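You operate a simulated robot arm through the tools that you are given. There is no shell and no other tool. Be economical: measure what you need, move in short steps, check, and stop when the job is done.

The job below is to be done with a simulated robot arm. You get a single attempt, and the scene is never put back.

TASK
Put things in order on the top of the plywood bench. At the end: the beige wooden chock stands where the red port housing stood; the red port housing from the top of the plywood bench stands on top of the grey flat cover; the white cap is in the blue tray; the orange plug gauge stands where the teal bore block stood; the teal bore block stands where the beige wooden chock stood; whatever was shut is shut again. Leave all else as you found it, and nothing knocked over.

The check looks at the end state, three seconds after you hand in, the way a careful person would. Anything else that was tipped, shoved, dropped, spilled or broken makes it a failure. A push-on lid holds only when it is set on centred and level and pressed home; a screw cap is set on level and turned clockwise until tight.

THE ROBOT
A 6-joint arm with a two-finger parallel gripper, fixed in place. Base frame: the origin is at the foot of the arm, x ahead of it, y to its left, z up; the work surface is at about z = 860. Units: mm, rad, N and s.
With the tool pointing down near the work surface it reaches from about 360 to 760 mm from the base axis. Its first joint turns from -1.152 to 1.152 rad. Payload 2.45 kg.
Tool frame: the origin (TCP) lies between the finger pads and is the grasp point; the fingertips stand 24 mm ahead of it; z points along the fingers, y is the line along which they close. The gripper opens to 68 mm. The fingers are 17 mm wide and 10 mm thick; the gripper's body (40 by 70 mm) begins 41 mm behind the TCP.
Orientation is that of the tool frame in the base frame, as a unit quaternion [x, y, z, w]. With the fingers straight down and closing along the base's y, the tool's x points along the base's -x, its y along +y and its z along -z.

THE INTERFACE
- The arm moves only by the tool apply_moves. Its argument "moves" is one flat list of numbers, 7 for each row, row after row: the turn, a rotation vector about the tool's x, y, z in units of 45 degrees (1.0 is 45 degrees), then the shift along the tool's x, y, z in units of 300 mm (1.0 is 300 mm), then the closure, from 0 (fully open) to 1 (shut). In form: [rx, ry, rz, x, y, z, jaw, rx, ry, rz, x, y, z, jaw, ...]. A call has 1 to 10 rows; each row is the pose to reach, as a shift and turn from the pose commanded when the call began, along the tool's axes at that moment. A call with a number of a shift or a turn outside -1 to 1 is refused whole. Rows are played at 5 a second. More than 50 mm and 0.15 rad between two rows, or a gripper value outside its range, and nothing of the call is played. A pose out of reach is approached as far as the arm can. The call stops where the force on the tool passes 40 N (or 10 N more than at its start, if that is more) or the arm is blocked; 0.2 s more then pass. Each finger travels about 108 mm/s and halts on what it meets, pressing with about 32 N; the grip force reading is that of the motor and also rises with nothing between the fingers. The clock runs only during rows and for 0.2 s after the last one: add rows that repeat a pose to give the fingers time. It gives the time, the measured TCP pose, the force on the tool (base axes), the opening and the grip force at its end, in the units of the frame above (readings bear some noise), with the torque about the TCP (base axes, N m) and any sound that the robot's microphone picked up.
- Cameras (640 x 400 px; columns grow to the right, rows downward): "scene" is fixed at [165.3, 427.4, 1440.6]; the picture's right is [-0.68, -0.73, 0.00], its down [-0.58, 0.54, -0.61] and it looks along [0.45, -0.42, -0.79] (base axes); focal length 282 px, centre (320, 200). "wrist" rides on the gripper at [84, 11, -75] in the tool frame; the picture's right is [-0.13, 0.99, 0.00], its down [-0.60, -0.08, -0.79] and it looks along [-0.79, -0.10, 0.61] (tool axes); focal length 251 px, centre (320, 200). There is no depth. A picture from a camera that has moved, and an enlarged one, comes with that camera's place and axes in the base frame and with its lens.
- get_image(camera): a new picture of that camera. No time passes.
- inspect(camera, box): a new picture of the part [left, top, right, bottom] of that camera's present view, enlarged. No time passes.
- sign_off(): hands the job in; it is judged then, once.

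Work in short steps. Places have to be worked out from the pictures, the camera data and where the tool is seen: move nearer, look again, correct. Check each grasp and each placing, and mend what went wrong. You have 120 turns and 76 pictures in all, those below and enlarged ones among them. Open the gripper and draw the arm clear of the work before you hand the job in, unless the task says otherwise; then end with one line.

The tools are called after ">>>" as name(argument=value, ...) on one line, values as JSON. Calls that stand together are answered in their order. apply_moves: Moves the arm, as the interface text tells. Its arguments: {"type":"object","properties":{"moves":{"type":"array","items":{"type":"number"}}},"required":["moves"]} The other tools are called the same way: get_image (camera) takes a picture; inspect (camera, box) takes an enlarged picture of a part of a camera's view; sign_off () hands the job in.

At the start:

```text
time: 0.0
tool_pos: [462.9, 167.5, 1151.4]
orientation: [0.0, 1.0, 0.0, 0.001]
wrist_force: [0.1, -0.3, -0.8]
wrist_torque: [0.01, -0.02, 0.01]
gripper_width: 68.1
finger_force: 0.1
```

scene: 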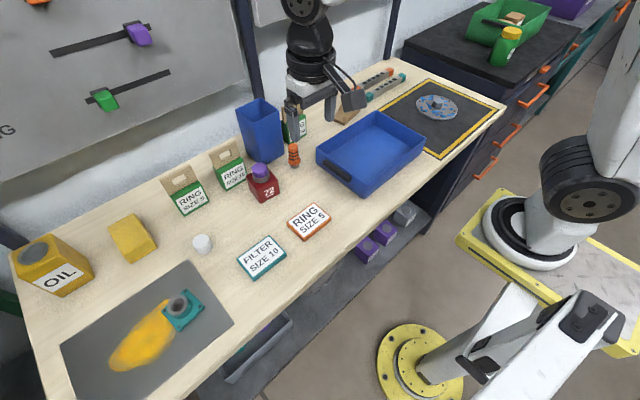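
wrist: 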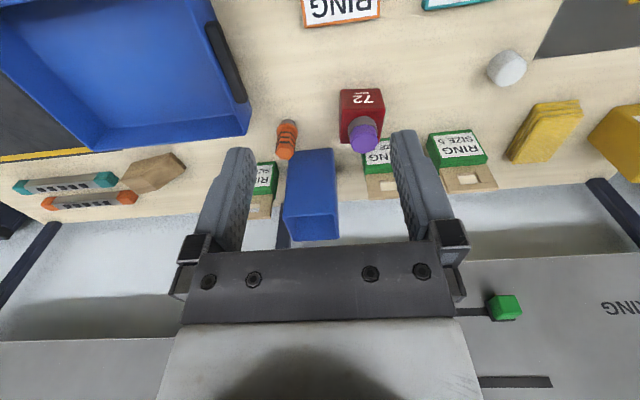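

I start by enlarging the scene regions to identify the objects.

>>> inspect(camera="scene", box=[150, 90, 330, 210])

>>> inspect(camera="scene", box=[320, 50, 520, 175])

>>> inspect(camera="scene", box=[0, 190, 280, 400])

>>> inspect(camera="wrist", box=[0, 80, 260, 240])

```text
3.33 times, centred on (240, 150) of scene
camera zoom: at [165.3, 427.4, 1440.6], right [-0.68, -0.73, 0.0], down [-0.58, 0.54, -0.61], along [0.45, -0.42, -0.79], focal length 938 px, centre (587, 367)
```

zoom: 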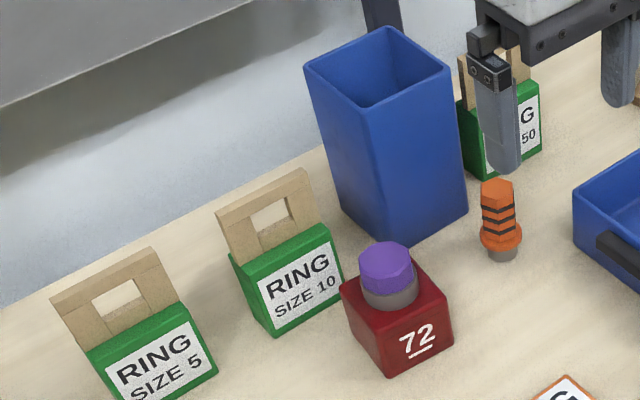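

```text
3.20 times, centred on (420, 112) of scene
camera zoom: at [165.3, 427.4, 1440.6], right [-0.68, -0.73, 0.0], down [-0.58, 0.54, -0.61], along [0.45, -0.42, -0.79], focal length 901 px, centre (0, 480)
```

zoom: 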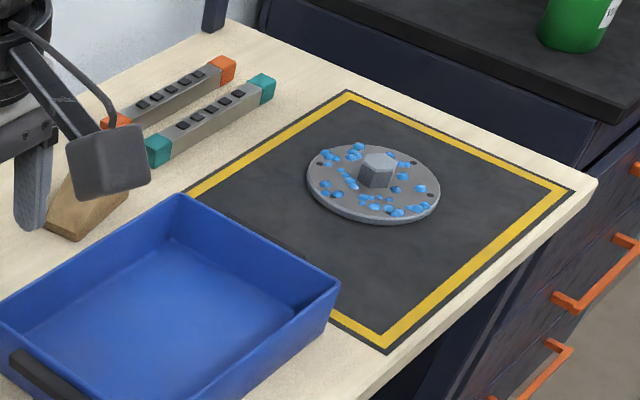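

```text
1.90 times, centred on (140, 295) of scene
camera zoom: at [165.3, 427.4, 1440.6], right [-0.68, -0.73, 0.0], down [-0.58, 0.54, -0.61], along [0.45, -0.42, -0.79], focal length 536 px, centre (663, 19)
```

zoom: 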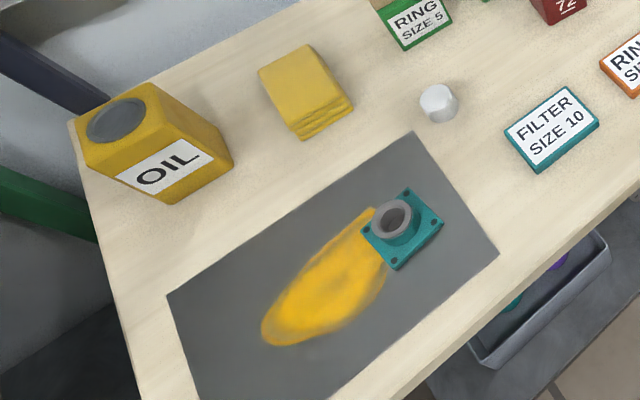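

```text
2.46 times, centred on (130, 160) of wrist
camera zoom: at [379.9, 177.1, 1226.3], right [0.13, 0.99, 0.0], down [0.6, -0.08, 0.79], along [0.79, -0.1, -0.61], focal length 619 px, centre (788, 298)
```

zoom: 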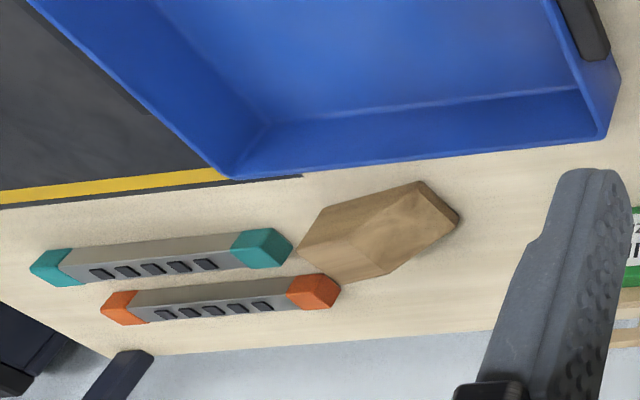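

The grey disc on the black mat looks like the flat cover, with a hex boss and blue bits on it. I swing the arm towards it for a closer look.

>>> apply_moves(moves=[0, 0, 0.085, 0.024, -0.154, 0.028, 0, 0, 0, 0.17, 0.048, -0.308, 0.057, 0, 0, 0, 0.255, 0.071, -0.462, 0.085, 0, 0, 0, 0.339, 0.095, -0.617, 0.113, 0, 0, 0, 0.424, 0.119, -0.771, 0.142, 0, 0, 0, 0.509, 0.143, -0.925, 0.17, 0])

>>> get_image(camera="wrist")

>>> get_image(camera="scene")

```text
time: 1.4
tool_pos: [422.1, -110.6, 1099.7]
orientation: [0.199, 0.98, 0.0, 0.0]
wrist_force: [0.3, 0.3, 0.3]
wrist_torque: [0.0, 0.0, -0.01]
gripper_width: 68.0
finger_force: 0.0
```

```text
69 pictures are left
camera wrist: at [348.7, -68.9, 1175.4], right [0.51, 0.86, 0.0], down [0.52, -0.31, 0.79], along [0.69, -0.4, -0.61], focal length 251 px, centre (320, 200)
```

wrist: 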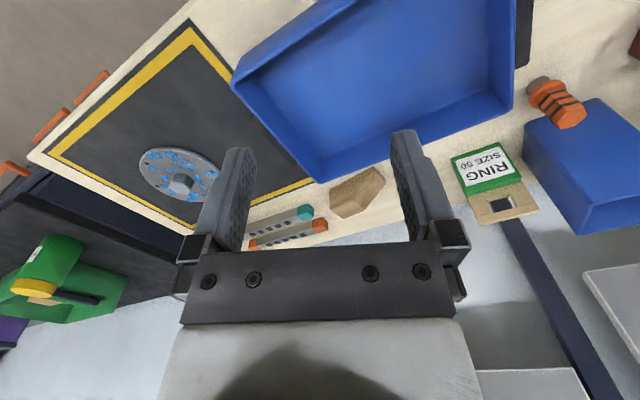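

```text
68 pictures are left
```

scene: 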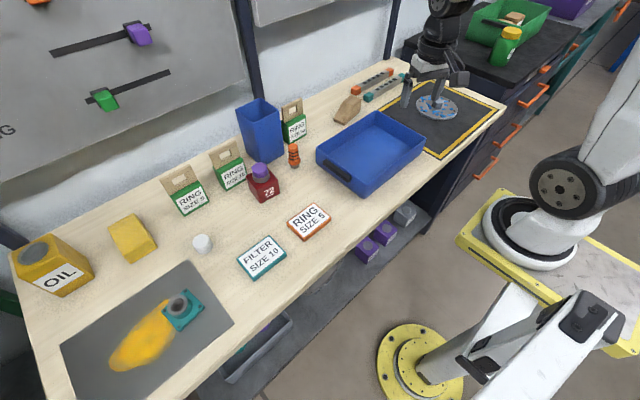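

Clear view; I continue closer to the cover.

>>> apply_moves(moves=[0, 0, 0.069, -0.023, -0.124, 0.055, 0, 0, 0, 0.138, -0.047, -0.247, 0.111, 0, 0, 0, 0.207, -0.07, -0.371, 0.167, 0, 0, 0, 0.276, -0.093, -0.495, 0.222, 0, 0, 0, 0.345, -0.117, -0.618, 0.278, 0, 0, 0, 0.414, -0.14, -0.742, 0.333, 0])

>>> get_image(camera="wrist")

>>> inspect(camera="wrist", box=[240, 100, 400, 220])

```text
time: 2.8
tool_pos: [370.9, -331.7, 999.3]
orientation: [0.355, 0.935, 0.001, 0.001]
wrist_force: [0.8, -0.7, 0.2]
wrist_torque: [0.02, 0.0, -0.01]
gripper_width: 68.1
finger_force: 0.1
```

```text
67 pictures are left
camera wrist: at [316.4, -269.1, 1075.0], right [0.75, 0.66, 0.0], down [0.4, -0.46, 0.79], along [0.52, -0.6, -0.61], focal length 251 px, centre (320, 200)
```

wrist: 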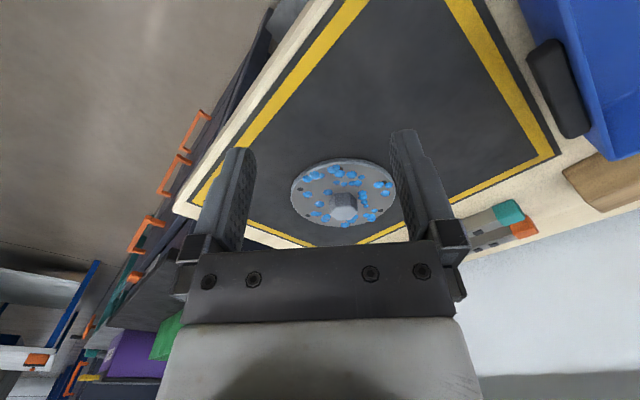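

```text
3.33 times, centred on (320, 160) of wrist
camera zoom: at [316.4, -269.1, 1075.0], right [0.75, 0.66, 0.0], down [0.4, -0.46, 0.79], along [0.52, -0.6, -0.61], focal length 838 px, centre (320, 333)
```

zoom: 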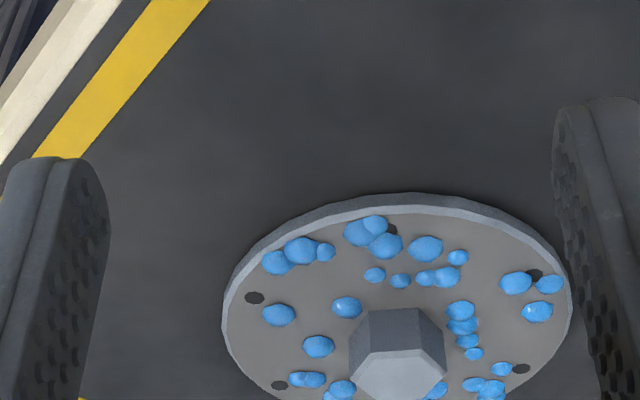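

The disc measures about 140 mm across with a ~35 mm hex boss. I check whether anything else could be the "grey flat cover".

>>> inspect(camera="scene", box=[200, 180, 460, 390])

>>> inspect(camera="wrist", box=[280, 150, 410, 230])

```text
1.90 times, centred on (330, 285) of scene
camera zoom: at [165.3, 427.4, 1440.7], right [-0.68, -0.73, 0.0], down [-0.58, 0.54, -0.61], along [0.45, -0.42, -0.79], focal length 536 px, centre (301, 38)
```

zoom: 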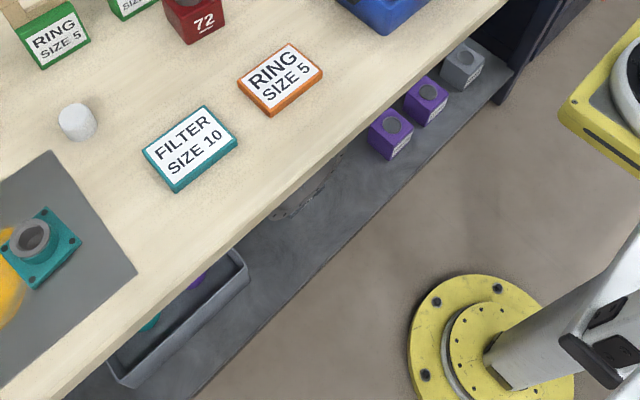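

```text
4.92 times, centred on (345, 190) of wrist
camera zoom: at [316.4, -269.1, 1075.0], right [0.75, 0.66, 0.0], down [0.4, -0.46, 0.79], along [0.52, -0.6, -0.61], focal length 1238 px, centre (197, 249)
```

zoom: 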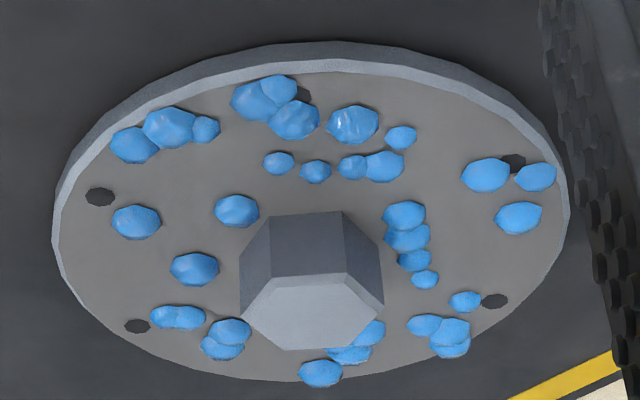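

The hex-bossed disc is the only such cover (boss top ≈ (507,-443), z≈898). I move over to look at the red housing closely.

>>> apply_moves(moves=[0, 0, -0.112, 0.075, 0.109, -0.012, 0, 0, 0, -0.223, 0.151, 0.218, -0.023, 0, 0, 0, -0.335, 0.226, 0.327, -0.035, 0, 0, 0, -0.447, 0.301, 0.437, -0.047, 0, 0, 0, -0.558, 0.377, 0.546, -0.058, 0, 0, 0, -0.67, 0.452, 0.655, -0.07, 0])

```text
time: 4.2
tool_pos: [401.6, -94.0, 1020.4]
orientation: [0.1, 0.995, 0.0, 0.0]
wrist_force: [-0.4, 0.4, 0.0]
wrist_torque: [-0.03, 0.0, -0.02]
gripper_width: 68.3
finger_force: 0.1
```

Second half of the swing.

>>> apply_moves(moves=[0, 0, -0.076, 0.015, 0.158, 0.013, 0, 0, 0, -0.153, 0.03, 0.316, 0.027, 0, 0, 0, -0.229, 0.046, 0.475, 0.04, 0, 0, 0, -0.306, 0.061, 0.633, 0.054, 0, 0, 0, -0.382, 0.076, 0.791, 0.067, 0])

>>> get_image(camera="wrist")

```text
time: 5.4
tool_pos: [426.5, 142.7, 1001.3]
orientation: [-0.051, 0.999, 0.0, 0.0]
wrist_force: [-0.5, -0.1, 0.2]
wrist_torque: [-0.03, 0.01, 0.01]
gripper_width: 68.0
finger_force: 0.0
```

```text
63 pictures are left
camera wrist: at [342.2, 144.1, 1077.4], right [0.03, 1.0, 0.0], down [0.61, -0.02, 0.79], along [0.79, -0.02, -0.61], focal length 251 px, centre (320, 200)
```

wrist: 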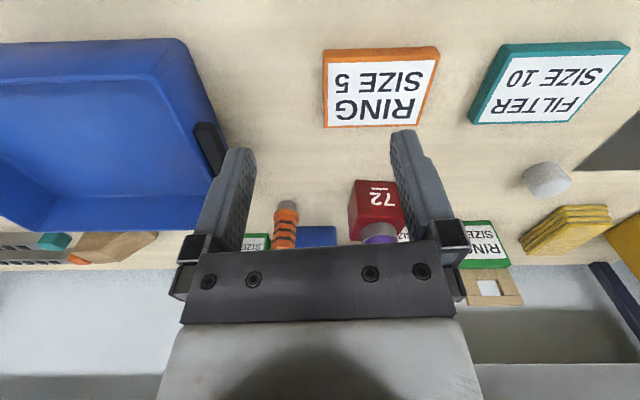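

The hand hides part of it; I back off and up for an unobstructed view.

>>> apply_moves(moves=[0, 0, 0.042, 0.023, 0.055, -0.088, 0, 0, 0, 0.085, 0.047, 0.11, -0.175, 0, 0, 0, 0.127, 0.07, 0.165, -0.263, 0])

>>> inspect(camera="wrist", box=[220, 60, 420, 185])

```text
time: 6.2
tool_pos: [401.6, 188.8, 1079.2]
orientation: [0.0, 1.0, 0.0, 0.0]
wrist_force: [-0.2, -0.7, 0.0]
wrist_torque: [0.0, -0.02, 0.03]
gripper_width: 67.9
finger_force: 0.1
```

```text
3.20 times, centred on (320, 122) of wrist
camera zoom: at [317.6, 198.7, 1153.9], right [0.13, 0.99, 0.0], down [0.6, -0.08, 0.79], along [0.79, -0.1, -0.61], focal length 805 px, centre (320, 448)
```

zoom: 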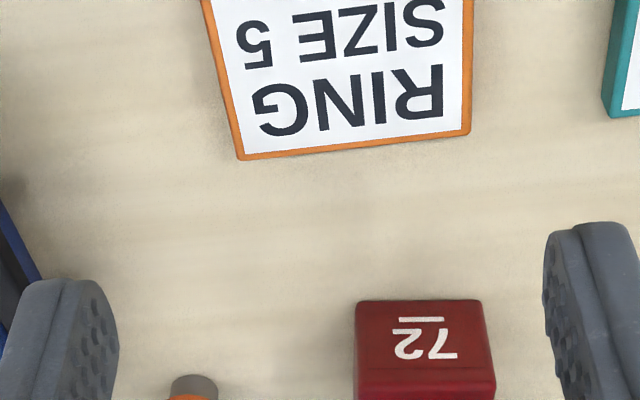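

Housing: about 58 mm square, centre ≈ (618,209), yaw ≈ -0.10, body top z≈903, plug top ≈945. I move above it at z≈1010.

>>> apply_moves(moves=[0, 0, 0.025, -0.144, 0.013, 0.046, 0, 0, 0, 0.051, -0.288, 0.027, 0.092, 0, 0, 0, 0.076, -0.432, 0.04, 0.138, 0, 0, 0, 0.102, -0.576, 0.054, 0.184, 0, 0, 0, 0.127, -0.72, 0.067, 0.23, 0])

>>> get_image(camera="wrist")

>>> inspect(camera="scene", box=[180, 90, 340, 210])

```text
time: 7.4
tool_pos: [617.2, 211.8, 1010.8]
orientation: [0.049, 0.999, 0.0, 0.001]
wrist_force: [0.6, -0.2, -0.5]
wrist_torque: [0.01, -0.04, 0.01]
gripper_width: 67.9
finger_force: 0.1
```

```text
61 pictures are left
camera wrist: at [534.6, 229.4, 1085.4], right [0.23, 0.97, 0.0], down [0.59, -0.14, 0.79], along [0.77, -0.18, -0.61], focal length 251 px, centre (320, 200)
```

wrist: 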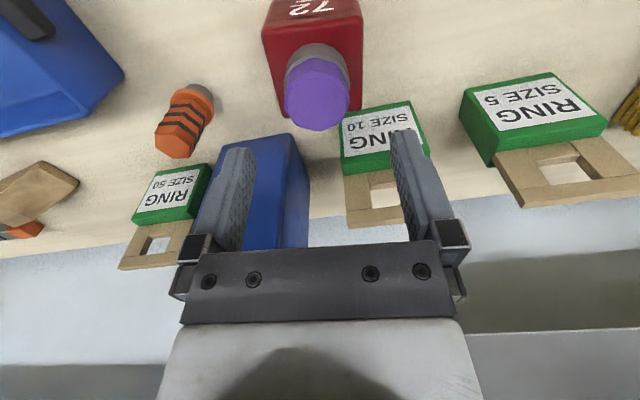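

```text
3.33 times, centred on (260, 150) of scene
camera zoom: at [165.3, 427.4, 1440.6], right [-0.68, -0.73, 0.0], down [-0.58, 0.54, -0.61], along [0.45, -0.42, -0.79], focal length 938 px, centre (520, 367)
```

zoom: 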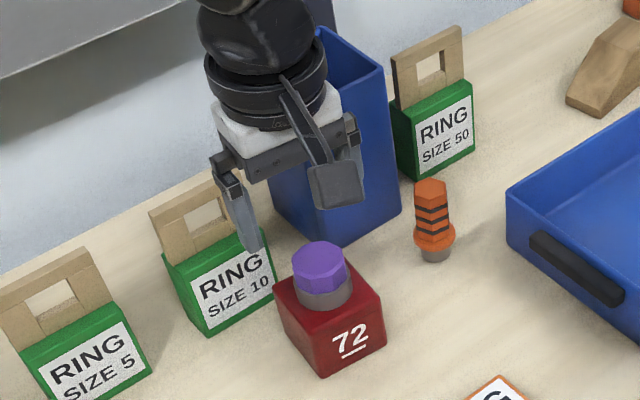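

I enlarge the wrist view to pin the housing's edges.

>>> inspect(camera="wrist", box=[240, 0, 400, 140])

```text
2.86 times, centred on (320, 70) of wrist
camera zoom: at [534.6, 229.4, 1085.4], right [0.23, 0.97, 0.0], down [0.59, -0.14, 0.79], along [0.77, -0.18, -0.61], focal length 718 px, centre (320, 571)
```

zoom: 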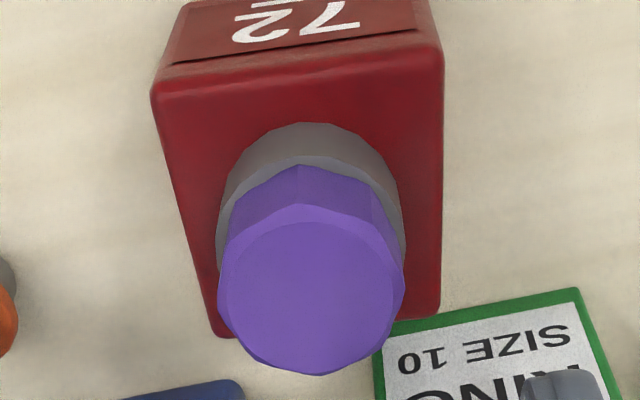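

Top face corners give centre ≈ (620,208), yaw ≈ -0.117, size ~61 mm. I descend to just above it and check alignment.

>>> apply_moves(moves=[0, 0, 0.011, -0.006, -0.004, 0.117, 0, 0, 0, 0.022, -0.011, -0.007, 0.233, 0])

>>> get_image(camera="wrist")

>>> inspect(camera="scene", box=[200, 110, 320, 210])

```text
time: 8.0
tool_pos: [620.3, 208.1, 938.7]
orientation: [0.057, 0.998, 0.0, 0.001]
wrist_force: [0.2, -0.1, -0.5]
wrist_torque: [0.02, 0.02, -0.01]
gripper_width: 68.4
finger_force: 0.0
```

```text
58 pictures are left
camera wrist: at [539.7, 227.1, 1014.9], right [0.24, 0.97, 0.0], down [0.59, -0.15, 0.79], along [0.77, -0.19, -0.61], focal length 251 px, centre (320, 200)
```

wrist: 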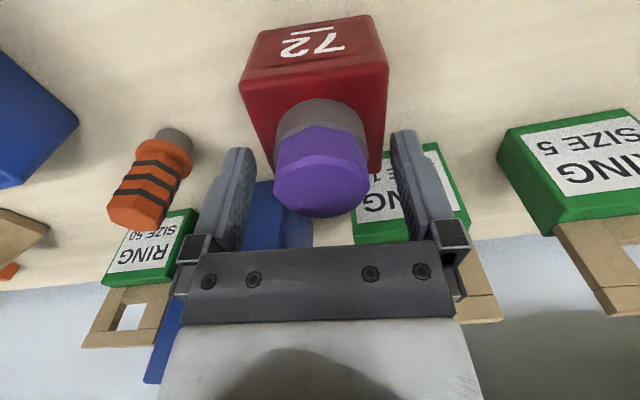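

```text
4.00 times, centred on (260, 160) of scene
camera zoom: at [165.3, 427.4, 1440.6], right [-0.68, -0.73, 0.0], down [-0.58, 0.54, -0.61], along [0.45, -0.42, -0.79], focal length 1126 px, centre (560, 360)
```

zoom: 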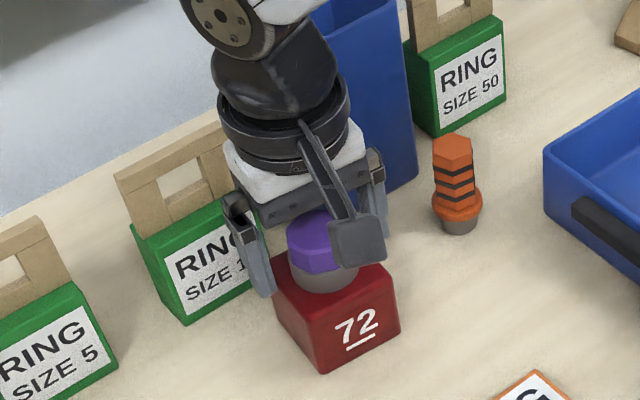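

The plug is centred between the fingers. I lower to z≈912 (palm ~10 mm above the plug), then close on the body.

>>> apply_moves(moves=[0, 0, 0, 0, 0, 0.045, 0, 0, 0, 0, 0, 0, 0.089, 0, 0, 0, 0, 0, 0, 0.089, 0])

```text
time: 8.8
tool_pos: [620.0, 206.3, 914.0]
orientation: [0.058, 0.998, 0.0, 0.001]
wrist_force: [-0.2, 0.0, 0.0]
wrist_torque: [-0.01, 0.03, -0.04]
gripper_width: 68.0
finger_force: 0.0
```

No contact. I lower 4 mm more and close.

>>> apply_moves(moves=[0, 0, 0, 0, 0, 0.013, 0, 0, 0, 0, 0, 0, 0.013, 0.5, 0, 0, 0, 0, 0, 0.013, 0.5, 0, 0, 0, 0, 0, 0.013, 0.5])

>>> get_image(camera="wrist")

```text
time: 9.8
tool_pos: [618.8, 208.3, 911.5]
orientation: [0.057, 0.998, 0.0, 0.001]
wrist_force: [0.3, 7.2, 6.0]
wrist_torque: [0.0, 0.14, -0.07]
gripper_width: 61.6
finger_force: 31.7
```

```text
56 pictures are left
camera wrist: at [537.5, 226.9, 986.2], right [0.24, 0.97, 0.0], down [0.59, -0.15, 0.79], along [0.77, -0.19, -0.61], focal length 251 px, centre (320, 200)
```

wrist: 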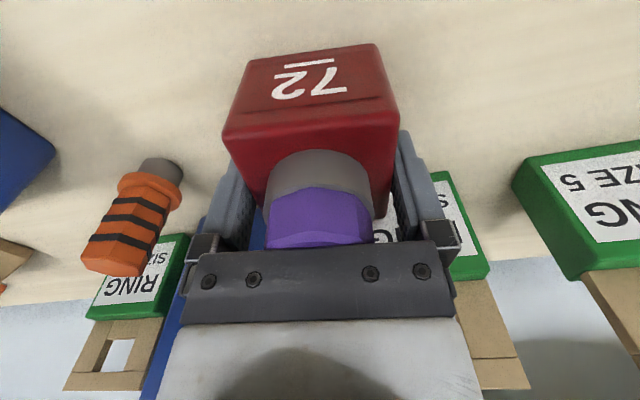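

Grip holds at 61.6 mm. I lift straight up 140 mm and check.

>>> apply_moves(moves=[0, 0, 0, 0, 0, -0.08, 0.5, 0, 0, 0, 0, 0, -0.22, 0.5, 0, 0, 0, 0, 0, -0.36, 0.5, 0, 0, 0, 0, 0, -0.45, 0.5])

>>> get_image(camera="scene")

```text
time: 10.8
tool_pos: [618.5, 207.7, 1047.4]
orientation: [0.058, 0.998, -0.001, -0.001]
wrist_force: [-0.4, 0.6, -9.7]
wrist_torque: [0.03, -0.03, 0.02]
gripper_width: 61.9
finger_force: 32.0
```

```text
55 pictures are left
```

scene: 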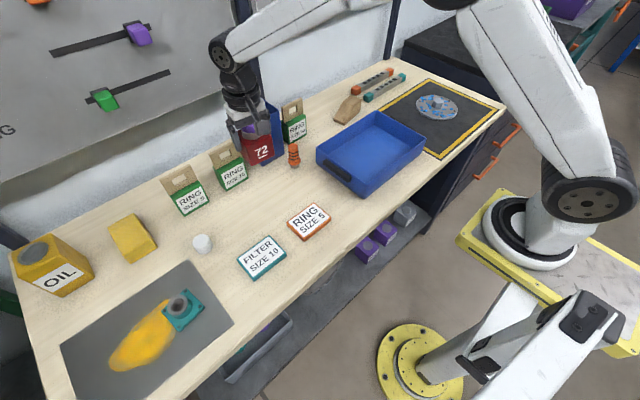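

Held firmly (~1 kg). I swing it toward the cover at this height.

>>> apply_moves(moves=[0, 0, 0.055, -0.006, -0.136, 0, 0.5, 0, 0, 0.109, -0.013, -0.272, 0, 0.5, 0, 0, 0.164, -0.019, -0.408, 0, 0.5, 0, 0, 0.218, -0.026, -0.543, 0, 0.5, 0, 0, 0.273, -0.032, -0.679, 0, 0.5, 0, 0, 0.327, -0.039, -0.815, 0, 0.5, 0, 0, 0.382, -0.045, -0.951, 0, 0.5])

```text
time: 12.4
tool_pos: [597.0, -78.6, 1048.6]
orientation: [0.208, 0.978, 0.0, 0.0]
wrist_force: [-0.2, -0.1, -8.6]
wrist_torque: [0.02, -0.04, -0.02]
gripper_width: 61.6
finger_force: 31.6
```

Still secure. I go on to a point ~105 mm beside the boss so I can see the cover past the housing.

>>> apply_moves(moves=[0, 0, 0.055, -0.042, -0.127, 0, 0.5, 0, 0, 0.109, -0.083, -0.253, 0, 0.5, 0, 0, 0.164, -0.125, -0.38, 0, 0.5, 0, 0, 0.219, -0.167, -0.507, 0, 0.5, 0, 0, 0.274, -0.209, -0.634, 0, 0.5, 0, 0, 0.328, -0.25, -0.76, 0, 0.5, 0, 0, 0.383, -0.292, -0.887, 0, 0.5])

>>> get_image(camera="wrist")

```text
time: 14.0
tool_pos: [571.9, -355.7, 1046.6]
orientation: [0.35, 0.937, 0.0, 0.001]
wrist_force: [1.0, -1.6, -8.6]
wrist_torque: [-0.01, -0.01, -0.01]
gripper_width: 61.8
finger_force: 32.8
```

```text
54 pictures are left
camera wrist: at [516.1, -292.9, 1122.3], right [0.75, 0.66, 0.0], down [0.4, -0.46, 0.79], along [0.53, -0.59, -0.61], focal length 251 px, centre (320, 200)
```

wrist: 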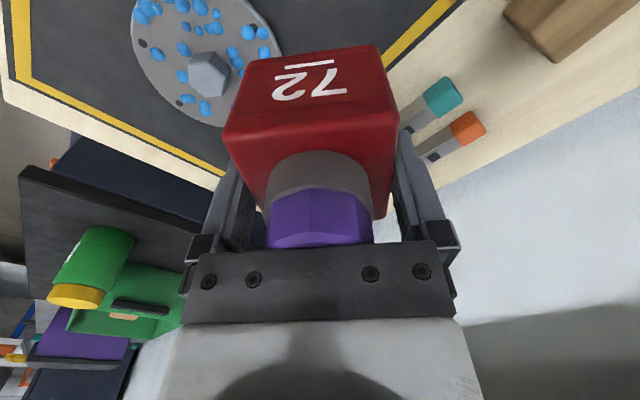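

>>> inspect(camera="wrist", box=[130, 0, 290, 130])

```text
3.08 times, centred on (210, 65) of wrist
camera zoom: at [516.1, -292.9, 1122.3], right [0.75, 0.66, 0.0], down [0.4, -0.46, 0.79], along [0.53, -0.59, -0.61], focal length 774 px, centre (658, 615)
```

zoom: 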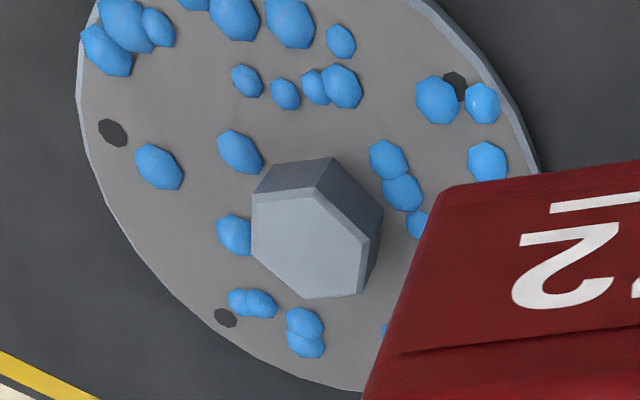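

Triangulating from the two views gives boss top ≈ (516,-451), z≈890. I move the housing above it, bottom ~45 mm clear.

>>> apply_moves(moves=[0, 0, 0, -0.022, -0.121, 0, 0.5, 0, 0, 0, -0.044, -0.241, 0, 0.5, 0, 0, 0, -0.066, -0.362, 0, 0.5, 0, 0, 0, -0.066, -0.362, 0.1, 0.5, 0, 0, 0, -0.066, -0.362, 0.207, 0.5, 0, 0, 0, -0.066, -0.362, 0.207, 0.5])

>>> inspect(camera="scene", box=[370, 50, 500, 150])

>>> get_image(camera="wrist")

```text
time: 15.4
tool_pos: [516.7, -449.6, 982.4]
orientation: [0.35, 0.937, 0.0, -0.001]
wrist_force: [0.2, 0.3, -8.0]
wrist_torque: [-0.06, -0.04, -0.03]
gripper_width: 61.7
finger_force: 31.9
```

```text
4.00 times, centred on (435, 100) of scene
camera zoom: at [165.4, 427.2, 1440.7], right [-0.68, -0.73, 0.0], down [-0.58, 0.54, -0.61], along [0.45, -0.42, -0.79], focal length 1126 px, centre (-140, 600)
```

zoom: 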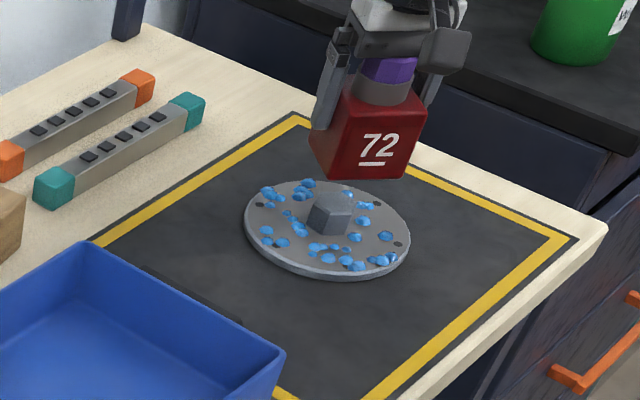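

```text
51 pictures are left
camera wrist: at [459.6, -387.6, 1058.2], right [0.75, 0.66, 0.0], down [0.4, -0.46, 0.79], along [0.53, -0.59, -0.61], focal length 251 px, centre (320, 200)
```

wrist: 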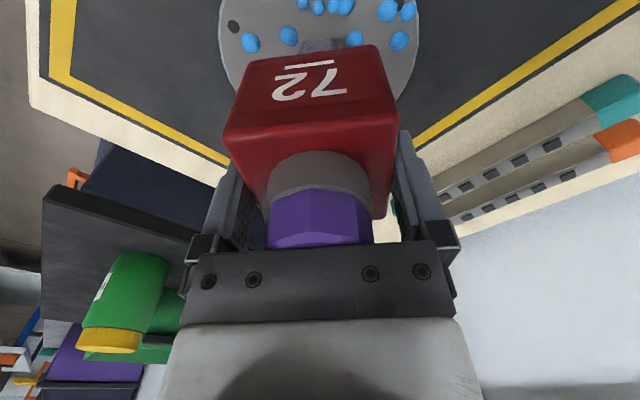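

Projection checks agree within ~3 mm. I descend to just above the boss in gentle steps.

>>> apply_moves(moves=[0, 0, 0, 0, 0, 0.06, 0.5, 0, 0, 0, 0, 0, 0.11, 0.5, 0, 0, 0, 0, 0, 0.12, 0.5, 0, 0, 0, 0, 0, 0.12, 0.5])

>>> inspect(camera="scene", box=[380, 60, 480, 140])

```text
time: 16.4
tool_pos: [516.1, -450.5, 947.4]
orientation: [0.35, 0.937, 0.0, -0.001]
wrist_force: [-0.3, 0.3, -9.6]
wrist_torque: [-0.02, -0.01, 0.01]
gripper_width: 61.9
finger_force: 31.3
```

```text
5.00 times, centred on (430, 100) of scene
camera zoom: at [165.4, 427.2, 1440.7], right [-0.68, -0.73, 0.0], down [-0.58, 0.54, -0.61], along [0.45, -0.42, -0.79], focal length 1408 px, centre (-230, 700)
```

zoom: 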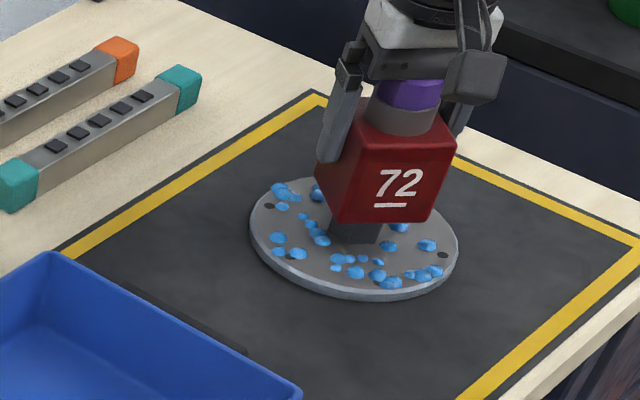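

Boss lies beneath the housing as planned. Now I lower in 1.5 mm steps, watching force.

>>> apply_moves(moves=[0, 0, 0, 0, 0, 0.005, 0.5, 0, 0, 0, 0, 0, 0.01, 0.5, 0, 0, 0, 0, 0, 0.015, 0.5, 0, 0, 0, 0, 0, 0.015, 0.5])

```text
time: 17.4
tool_pos: [517.8, -451.8, 941.9]
orientation: [0.35, 0.937, 0.0, 0.001]
wrist_force: [0.4, 0.4, -4.7]
wrist_torque: [0.0, -0.08, 0.0]
gripper_width: 62.0
finger_force: 32.1
```

Weight reading drops: first contact. One more millimetre.

>>> apply_moves(moves=[0, 0, 0, 0, 0, 0.003, 0.5, 0, 0, 0, 0, 0, 0.003, 0.5])

```text
time: 18.0
tool_pos: [516.6, -451.0, 943.6]
orientation: [0.35, 0.937, 0.0, 0.0]
wrist_force: [-2.9, 3.2, 3.3]
wrist_torque: [0.13, -0.03, 0.02]
gripper_width: 61.6
finger_force: 32.2
```

Seated with light load. I open the fingers.

>>> apply_moves(moves=[0, 0, 0, 0, 0, 0.003, 0.05, 0, 0, 0, 0, 0, 0.003, 0, 0, 0, 0, 0, 0, 0.003, 0])

>>> inspect(camera="scene", box=[380, 60, 480, 140])

```text
time: 18.8
tool_pos: [517.7, -452.0, 943.1]
orientation: [0.351, 0.936, -0.001, 0.002]
wrist_force: [0.2, -1.2, 10.1]
wrist_torque: [0.08, 0.04, -0.01]
gripper_width: 68.1
finger_force: 0.0
```

```text
5.00 times, centred on (430, 100) of scene
camera zoom: at [165.1, 427.5, 1440.6], right [-0.68, -0.73, 0.0], down [-0.58, 0.54, -0.61], along [0.45, -0.42, -0.79], focal length 1408 px, centre (-230, 700)
```

zoom: 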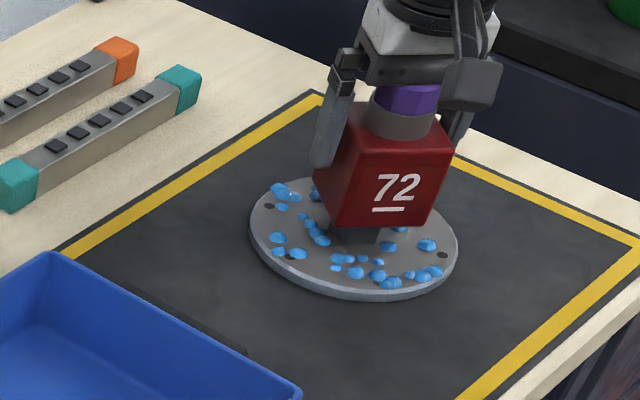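

There is a residual 10 N upward force, so something may be touching; I look from the wrist.

>>> get_image(camera="wrist")

```text
48 pictures are left
camera wrist: at [460.7, -389.7, 1017.2], right [0.75, 0.66, 0.0], down [0.4, -0.45, 0.8], along [0.53, -0.59, -0.61], focal length 251 px, centre (320, 200)
```

wrist: 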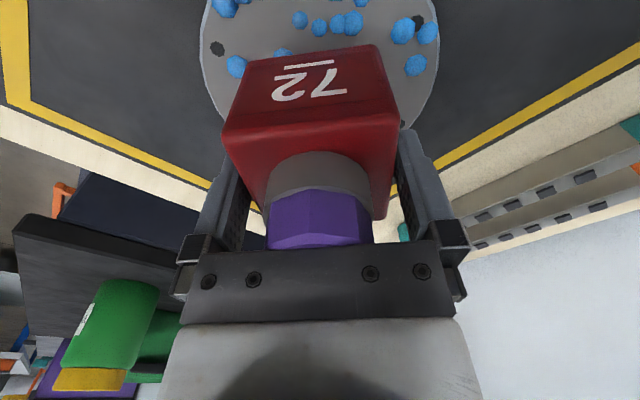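

Relative view unchanged; likely the palm rests lightly on the plug. I raise 2 mm and read the force.

>>> apply_moves(moves=[0, 0, 0, 0, 0, -0.007, 0, 0, 0, 0, 0, 0, -0.007, 0])

>>> inspect(camera="scene", box=[380, 60, 480, 140])

```text
time: 19.4
tool_pos: [516.9, -451.8, 942.8]
orientation: [0.35, 0.937, -0.001, 0.0]
wrist_force: [-0.1, -0.9, 5.1]
wrist_torque: [0.02, 0.0, 0.01]
gripper_width: 67.8
finger_force: 0.0
```

```text
5.00 times, centred on (430, 100) of scene
camera zoom: at [165.2, 427.4, 1440.6], right [-0.68, -0.73, 0.0], down [-0.58, 0.54, -0.61], along [0.45, -0.42, -0.79], focal length 1408 px, centre (-230, 700)
```

zoom: 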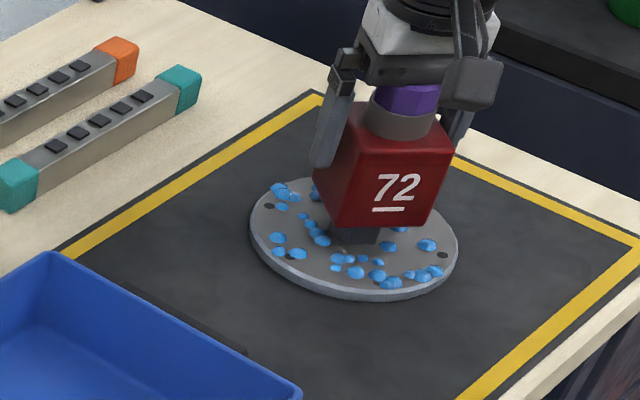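

Force halves with the lift, consistent with palm on plug. I keep raising gently.

>>> apply_moves(moves=[0, 0, 0, 0, 0, -0.007, 0, 0, 0, 0, 0, 0, -0.014, 0, 0, 0, 0, 0, 0, -0.02, 0, 0, 0, 0, 0, 0, -0.02, 0])

>>> inspect(camera="scene", box=[380, 60, 480, 140])

```text
time: 20.4
tool_pos: [517.6, -451.5, 948.4]
orientation: [0.35, 0.937, -0.001, 0.0]
wrist_force: [-0.5, -0.2, 0.2]
wrist_torque: [0.02, 0.02, -0.02]
gripper_width: 67.9
finger_force: 0.1
```

```text
5.00 times, centred on (430, 100) of scene
camera zoom: at [165.3, 427.4, 1440.6], right [-0.68, -0.73, 0.0], down [-0.58, 0.54, -0.61], along [0.45, -0.42, -0.79], focal length 1408 px, centre (-230, 700)
```

zoom: 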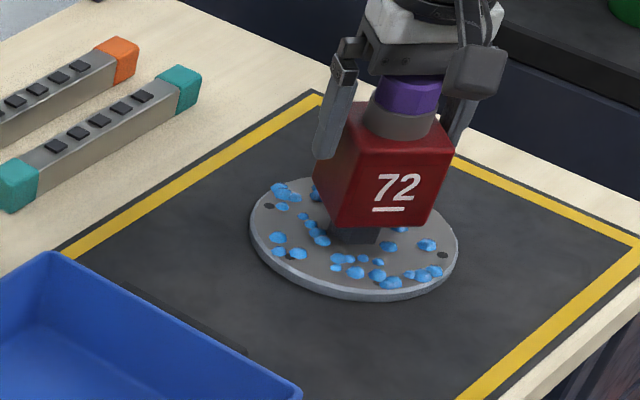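

Free and standing. I raise straight up 100 mm.

>>> apply_moves(moves=[0, 0, 0, 0, 0, -0.08, 0, 0, 0, 0, 0, 0, -0.2, 0, 0, 0, 0, 0, 0, -0.35, 0])

>>> inspect(camera="scene", box=[380, 60, 480, 140])

```text
time: 21.2
tool_pos: [513.1, -451.6, 1055.5]
orientation: [0.35, 0.937, 0.0, 0.0]
wrist_force: [0.6, -0.4, 0.1]
wrist_torque: [-0.01, 0.0, -0.02]
gripper_width: 68.3
finger_force: 0.1
```

```text
5.00 times, centred on (430, 100) of scene
camera zoom: at [165.3, 427.4, 1440.6], right [-0.68, -0.73, 0.0], down [-0.58, 0.54, -0.61], along [0.45, -0.42, -0.79], focal length 1408 px, centre (-230, 700)
```

zoom: 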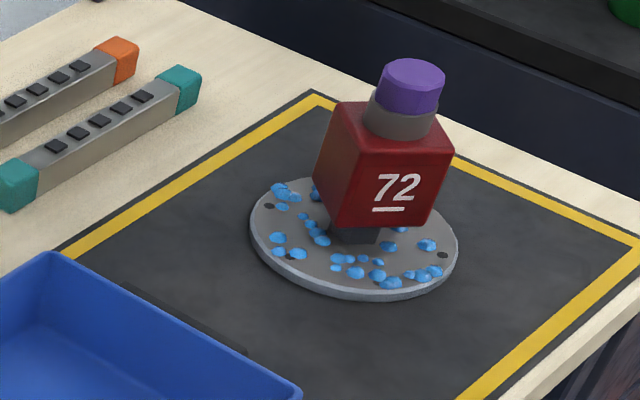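

The housing stands on the cover's boss, upright. Now I swing to view the wooden chock.

>>> apply_moves(moves=[0, 0, -0.085, 0.11, 0.095, -0.012, 0, 0, 0, -0.169, 0.219, 0.19, -0.024, 0, 0, 0, -0.254, 0.329, 0.285, -0.036, 0, 0, 0, -0.338, 0.439, 0.38, -0.048, 0, 0, 0, -0.423, 0.549, 0.476, -0.06, 0, 0, 0, -0.508, 0.658, 0.571, -0.071, 0, 0, 0, -0.592, 0.768, 0.666, -0.083, 0])

>>> get_image(camera="wrist")

```text
time: 22.8
tool_pos: [474.1, -150.0, 1078.7]
orientation: [0.125, 0.992, 0.0, 0.0]
wrist_force: [-0.2, 0.1, -0.2]
wrist_torque: [-0.02, -0.04, 0.01]
gripper_width: 68.3
finger_force: 0.0
```

```text
44 pictures are left
camera wrist: at [395.0, -119.8, 1154.6], right [0.37, 0.93, 0.0], down [0.57, -0.23, 0.79], along [0.74, -0.29, -0.61], focal length 251 px, centre (320, 200)
```

wrist: 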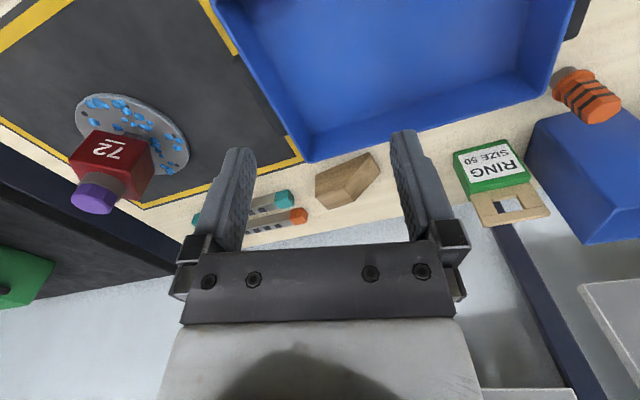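

>>> inspect(camera="wrist", box=[290, 130, 400, 220])

>>> inspect(camera="scene", box=[310, 70, 430, 150])

```text
4.44 times, centred on (345, 175) of wrist
camera zoom: at [395.0, -119.8, 1154.6], right [0.37, 0.93, 0.0], down [0.57, -0.23, 0.79], along [0.74, -0.29, -0.61], focal length 1118 px, centre (209, 311)
```

zoom: 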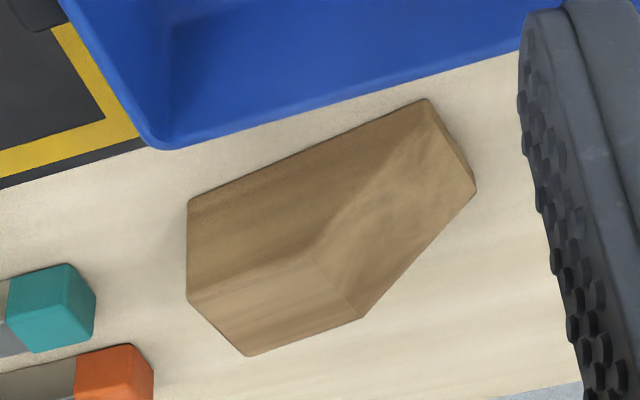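

```text
5.00 times, centred on (370, 110) of scene
camera zoom: at [165.3, 427.4, 1440.6], right [-0.68, -0.73, 0.0], down [-0.58, 0.54, -0.61], along [0.45, -0.42, -0.79], focal length 1408 px, centre (70, 650)
```

zoom: 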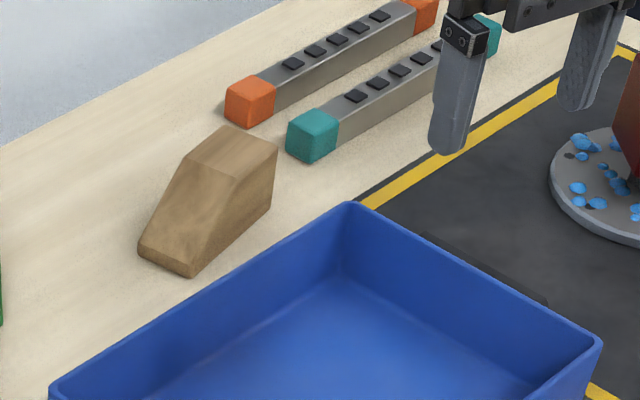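

Chock: 98×43 mm wedge, 46 mm tall at its -y end, centre ≈ (699,-191), width axis ≈ (0.986,0.169). I will grasp across its width at ≈ (700,-202) with tool yaw -1.40; first part of the approach now.

>>> apply_moves(moves=[0, 0, 0.178, -0.086, 0.001, 0.013, 0, 0, 0, 0.356, -0.173, 0.003, 0.025, 0, 0, 0, 0.535, -0.259, 0.004, 0.038, 0, 0, 0, 0.713, -0.346, 0.006, 0.05, 0, 0, 0, 0.891, -0.432, 0.007, 0.063, 0])

```text
time: 24.0
tool_pos: [599.8, -179.7, 1061.4]
orientation: [0.46, 0.888, 0.0, 0.0]
wrist_force: [0.0, 0.1, 0.9]
wrist_torque: [0.0, 0.0, 0.0]
gripper_width: 68.3
finger_force: 0.0
```

>>> apply_moves(moves=[0, 0, 0.141, -0.064, 0.058, 0.063, 0, 0, 0, 0.283, -0.127, 0.117, 0.127, 0, 0, 0, 0.424, -0.191, 0.175, 0.19, 0, 0, 0, 0.565, -0.254, 0.233, 0.253, 0])

>>> get_image(camera="wrist")

```text
time: 25.0
tool_pos: [700.5, -199.5, 985.2]
orientation: [0.643, 0.766, 0.001, 0.0]
wrist_force: [-0.4, 0.1, 0.3]
wrist_torque: [-0.01, 0.02, 0.01]
gripper_width: 68.0
finger_force: 0.1
```

```text
41 pictures are left
camera wrist: at [697.1, -115.8, 1059.8], right [1.0, 0.04, 0.0], down [0.03, -0.61, 0.79], along [0.04, -0.79, -0.61], focal length 251 px, centre (320, 200)
```

wrist: 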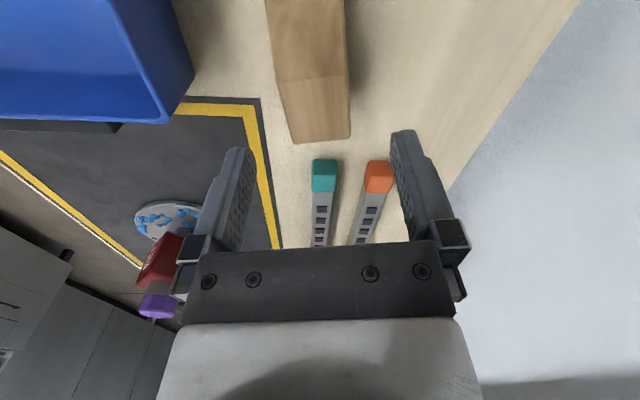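

Alignment good (about 2 mm lateral correction). I descend to z≈891 around the chock.

>>> apply_moves(moves=[0, 0, 0, -0.004, -0.007, 0.12, 0, 0, 0, 0, -0.004, -0.007, 0.24, 0, 0, 0, 0, -0.004, -0.007, 0.313, 0, 0, 0, 0, -0.004, -0.007, 0.313, 0])

>>> get_image(camera="wrist")

```text
time: 26.0
tool_pos: [699.8, -202.3, 888.6]
orientation: [0.642, 0.767, 0.0, 0.001]
wrist_force: [0.4, -1.0, -0.4]
wrist_torque: [0.03, -0.01, 0.01]
gripper_width: 68.2
finger_force: 0.1
```

```text
40 pictures are left
camera wrist: at [695.8, -119.0, 964.7], right [1.0, 0.05, 0.0], down [0.03, -0.61, 0.79], along [0.04, -0.79, -0.61], focal length 251 px, centre (320, 200)
```

wrist: 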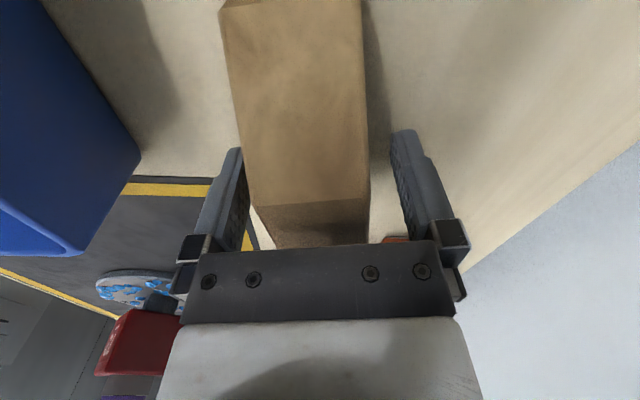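

The chock sits ~3 mm off-centre toward the left finger; I shift 3 mm and close.

>>> apply_moves(moves=[0, 0, 0, 0, -0.01, 0, 0, 0, 0, 0, 0, -0.01, 0, 0.3, 0, 0, 0, 0, -0.01, 0, 0.6, 0, 0, 0, 0, -0.01, 0, 0.6, 0, 0, 0, 0, -0.01, 0, 0.6])

```text
time: 27.2
tool_pos: [696.3, -202.4, 889.7]
orientation: [0.642, 0.767, 0.0, 0.0]
wrist_force: [-0.4, 0.2, -0.9]
wrist_torque: [-0.03, -0.07, 0.05]
gripper_width: 44.9
finger_force: 31.8
```

Grip centred, width 44.9. I lift 150 mm, pull back from the wall side, and start toward the red housing's old place.

>>> apply_moves(moves=[0, 0, 0, 0, 0, -0.08, 0.6, 0, 0, 0, 0, 0, -0.22, 0.6, 0, 0, 0, 0, 0, -0.37, 0.6, 0, 0, 0, 0, 0, -0.5, 0.6, 0, 0, 0, 0.023, -0.132, -0.5, 0.6, 0, 0, 0, 0.046, -0.263, -0.5, 0.6, 0, 0, 0, 0.177, -0.24, -0.5, 0.6, 0, 0, 0, 0.309, -0.217, -0.5, 0.6, 0, 0, 0, 0.44, -0.193, -0.5, 0.6, 0, 0, 0, 0.572, -0.17, -0.5, 0.6])

>>> get_image(camera="scene")

```text
time: 29.4
tool_pos: [617.1, -42.7, 1043.6]
orientation: [0.643, 0.766, 0.001, 0.0]
wrist_force: [-0.1, -0.7, -1.4]
wrist_torque: [-0.02, 0.0, 0.03]
gripper_width: 44.8
finger_force: 32.1
```

```text
39 pictures are left
```

scene: 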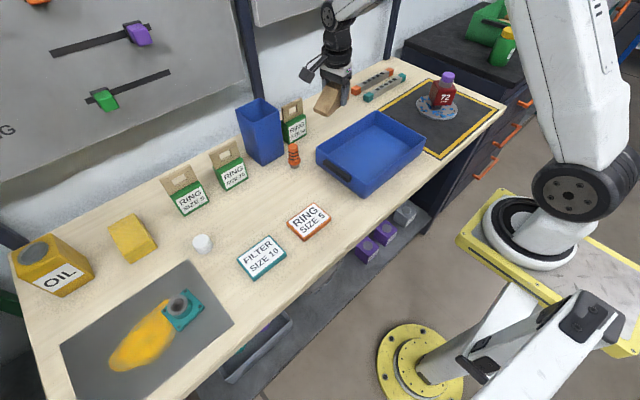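

Chock held (light). I continue to above the red housing's old place.

>>> apply_moves(moves=[0, 0, 0, 0.131, 0.026, 0, 0.6, 0, 0, 0, 0.262, 0.051, 0, 0.6, 0, 0, 0, 0.393, 0.077, 0, 0.6, 0, 0, 0, 0.524, 0.103, 0, 0.6, 0, 0, 0, 0.655, 0.128, 0, 0.6, 0, 0, 0, 0.786, 0.154, 0, 0.6, 0, 0, 0, 0.786, 0.154, 0.15, 0.6, 0, 0, 0, 0.786, 0.154, 0.3, 0.6])

>>> inspect(camera="scene", box=[180, 90, 340, 210])

```text
time: 31.2
tool_pos: [620.3, 198.1, 950.7]
orientation: [0.642, 0.767, 0.0, -0.001]
wrist_force: [0.0, -0.3, 0.1]
wrist_torque: [-0.07, 0.02, -0.01]
gripper_width: 44.5
finger_force: 31.7
```

```text
3.33 times, centred on (260, 150) of scene
camera zoom: at [165.3, 427.4, 1440.6], right [-0.68, -0.73, 0.0], down [-0.58, 0.54, -0.61], along [0.45, -0.42, -0.79], focal length 938 px, centre (520, 367)
```

zoom: 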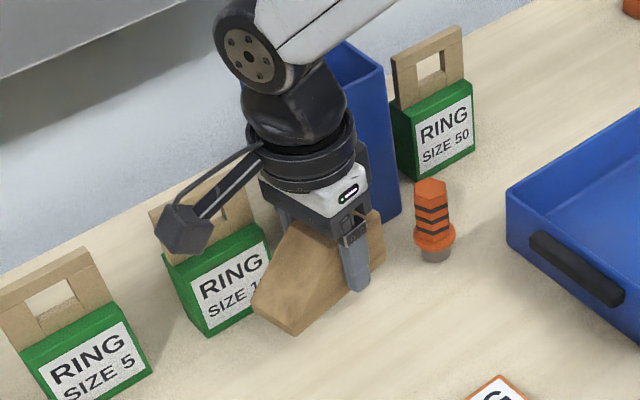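

All clear around. I lower the chock to the bench.

>>> apply_moves(moves=[0, 0, 0, 0, 0, 0.1, 0.6, 0, 0, 0, 0, 0, 0.18, 0.6, 0, 0, 0, 0, 0, 0.195, 0.6, 0, 0, 0, 0, 0, 0.201, 0.6, 0, 0, 0, 0, 0, 0.201, 0.6])

```text
time: 32.4
tool_pos: [619.3, 197.6, 890.0]
orientation: [0.642, 0.766, 0.0, 0.0]
wrist_force: [0.1, -0.5, -1.5]
wrist_torque: [-0.01, 0.0, 0.02]
gripper_width: 44.8
finger_force: 31.9
```

>>> apply_moves(moves=[0, 0, 0, 0, 0, 0.004, 0.6, 0, 0, 0, 0, 0, 0.007, 0.6, 0, 0, 0, 0, 0, 0.007, 0.6])

```text
time: 33.2
tool_pos: [621.8, 197.2, 889.3]
orientation: [0.642, 0.767, 0.002, 0.001]
wrist_force: [-9.1, -2.2, 22.5]
wrist_torque: [-0.38, 0.48, -0.04]
gripper_width: 45.0
finger_force: 31.4
```

Firm contact. I relieve ~1.5 mm and open.

>>> apply_moves(moves=[0, 0, 0, 0, 0, -0.005, 0.6, 0, 0, 0, 0, 0, -0.005, 0.2, 0, 0, 0, 0, 0, -0.005, 0, 0, 0, 0, 0, 0, -0.005, 0, 0, 0, 0, 0, 0, -0.1, 0, 0, 0, 0, 0, 0, -0.25, 0, 0, 0, 0, 0, 0, -0.36, 0])

>>> inspect(camera="scene", box=[180, 90, 340, 210])

>>> get_image(camera="wrist")

```text
time: 34.8
tool_pos: [620.5, 196.6, 997.1]
orientation: [0.643, 0.766, 0.0, 0.0]
wrist_force: [0.1, -0.1, 0.0]
wrist_torque: [0.01, 0.03, 0.04]
gripper_width: 67.9
finger_force: 0.0
```

```text
3.33 times, centred on (260, 150) of scene
camera zoom: at [165.3, 427.4, 1440.6], right [-0.68, -0.73, 0.0], down [-0.58, 0.54, -0.61], along [0.45, -0.42, -0.79], focal length 938 px, centre (520, 367)
```

zoom: 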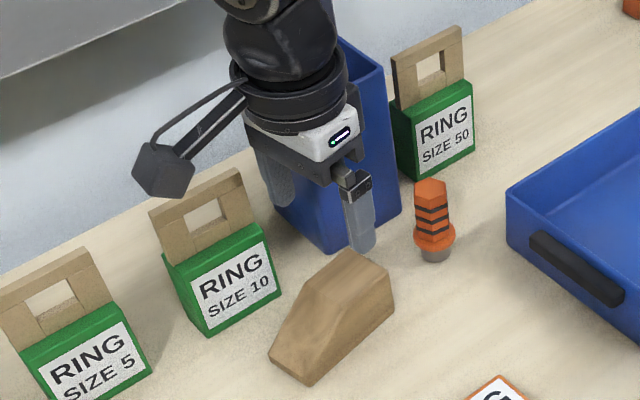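

```text
36 pictures are left
camera wrist: at [616.2, 279.8, 1072.3], right [1.0, 0.05, 0.0], down [0.03, -0.61, 0.79], along [0.04, -0.79, -0.61], focal length 251 px, centre (320, 200)
```

wrist: 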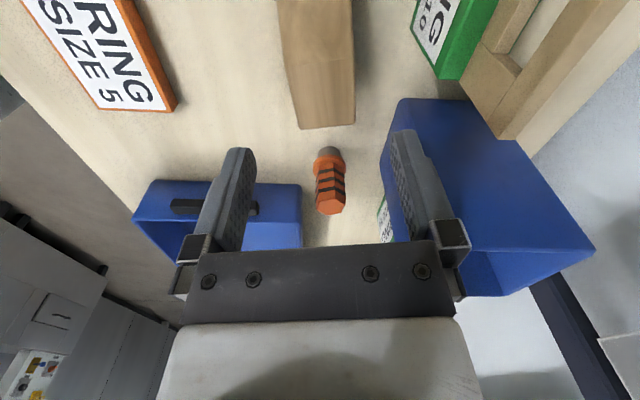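

Chock stands well in the red housing's place. Next the teal block; I turn the arm around towards it.

>>> apply_moves(moves=[0, 0, -0.18, 0.036, -0.075, -0.042, 0, 0, 0, -0.36, 0.071, -0.15, -0.084, 0, 0, 0, -0.54, 0.107, -0.225, -0.126, 0, 0, 0, -0.72, 0.142, -0.3, -0.168, 0, 0, 0, -0.9, 0.178, -0.375, -0.21, 0])

```text
time: 36.0
tool_pos: [501.0, 230.3, 1060.8]
orientation: [0.336, 0.942, 0.001, 0.0]
wrist_force: [-0.8, -0.1, 0.1]
wrist_torque: [-0.02, 0.02, 0.02]
gripper_width: 67.9
finger_force: 0.1
```

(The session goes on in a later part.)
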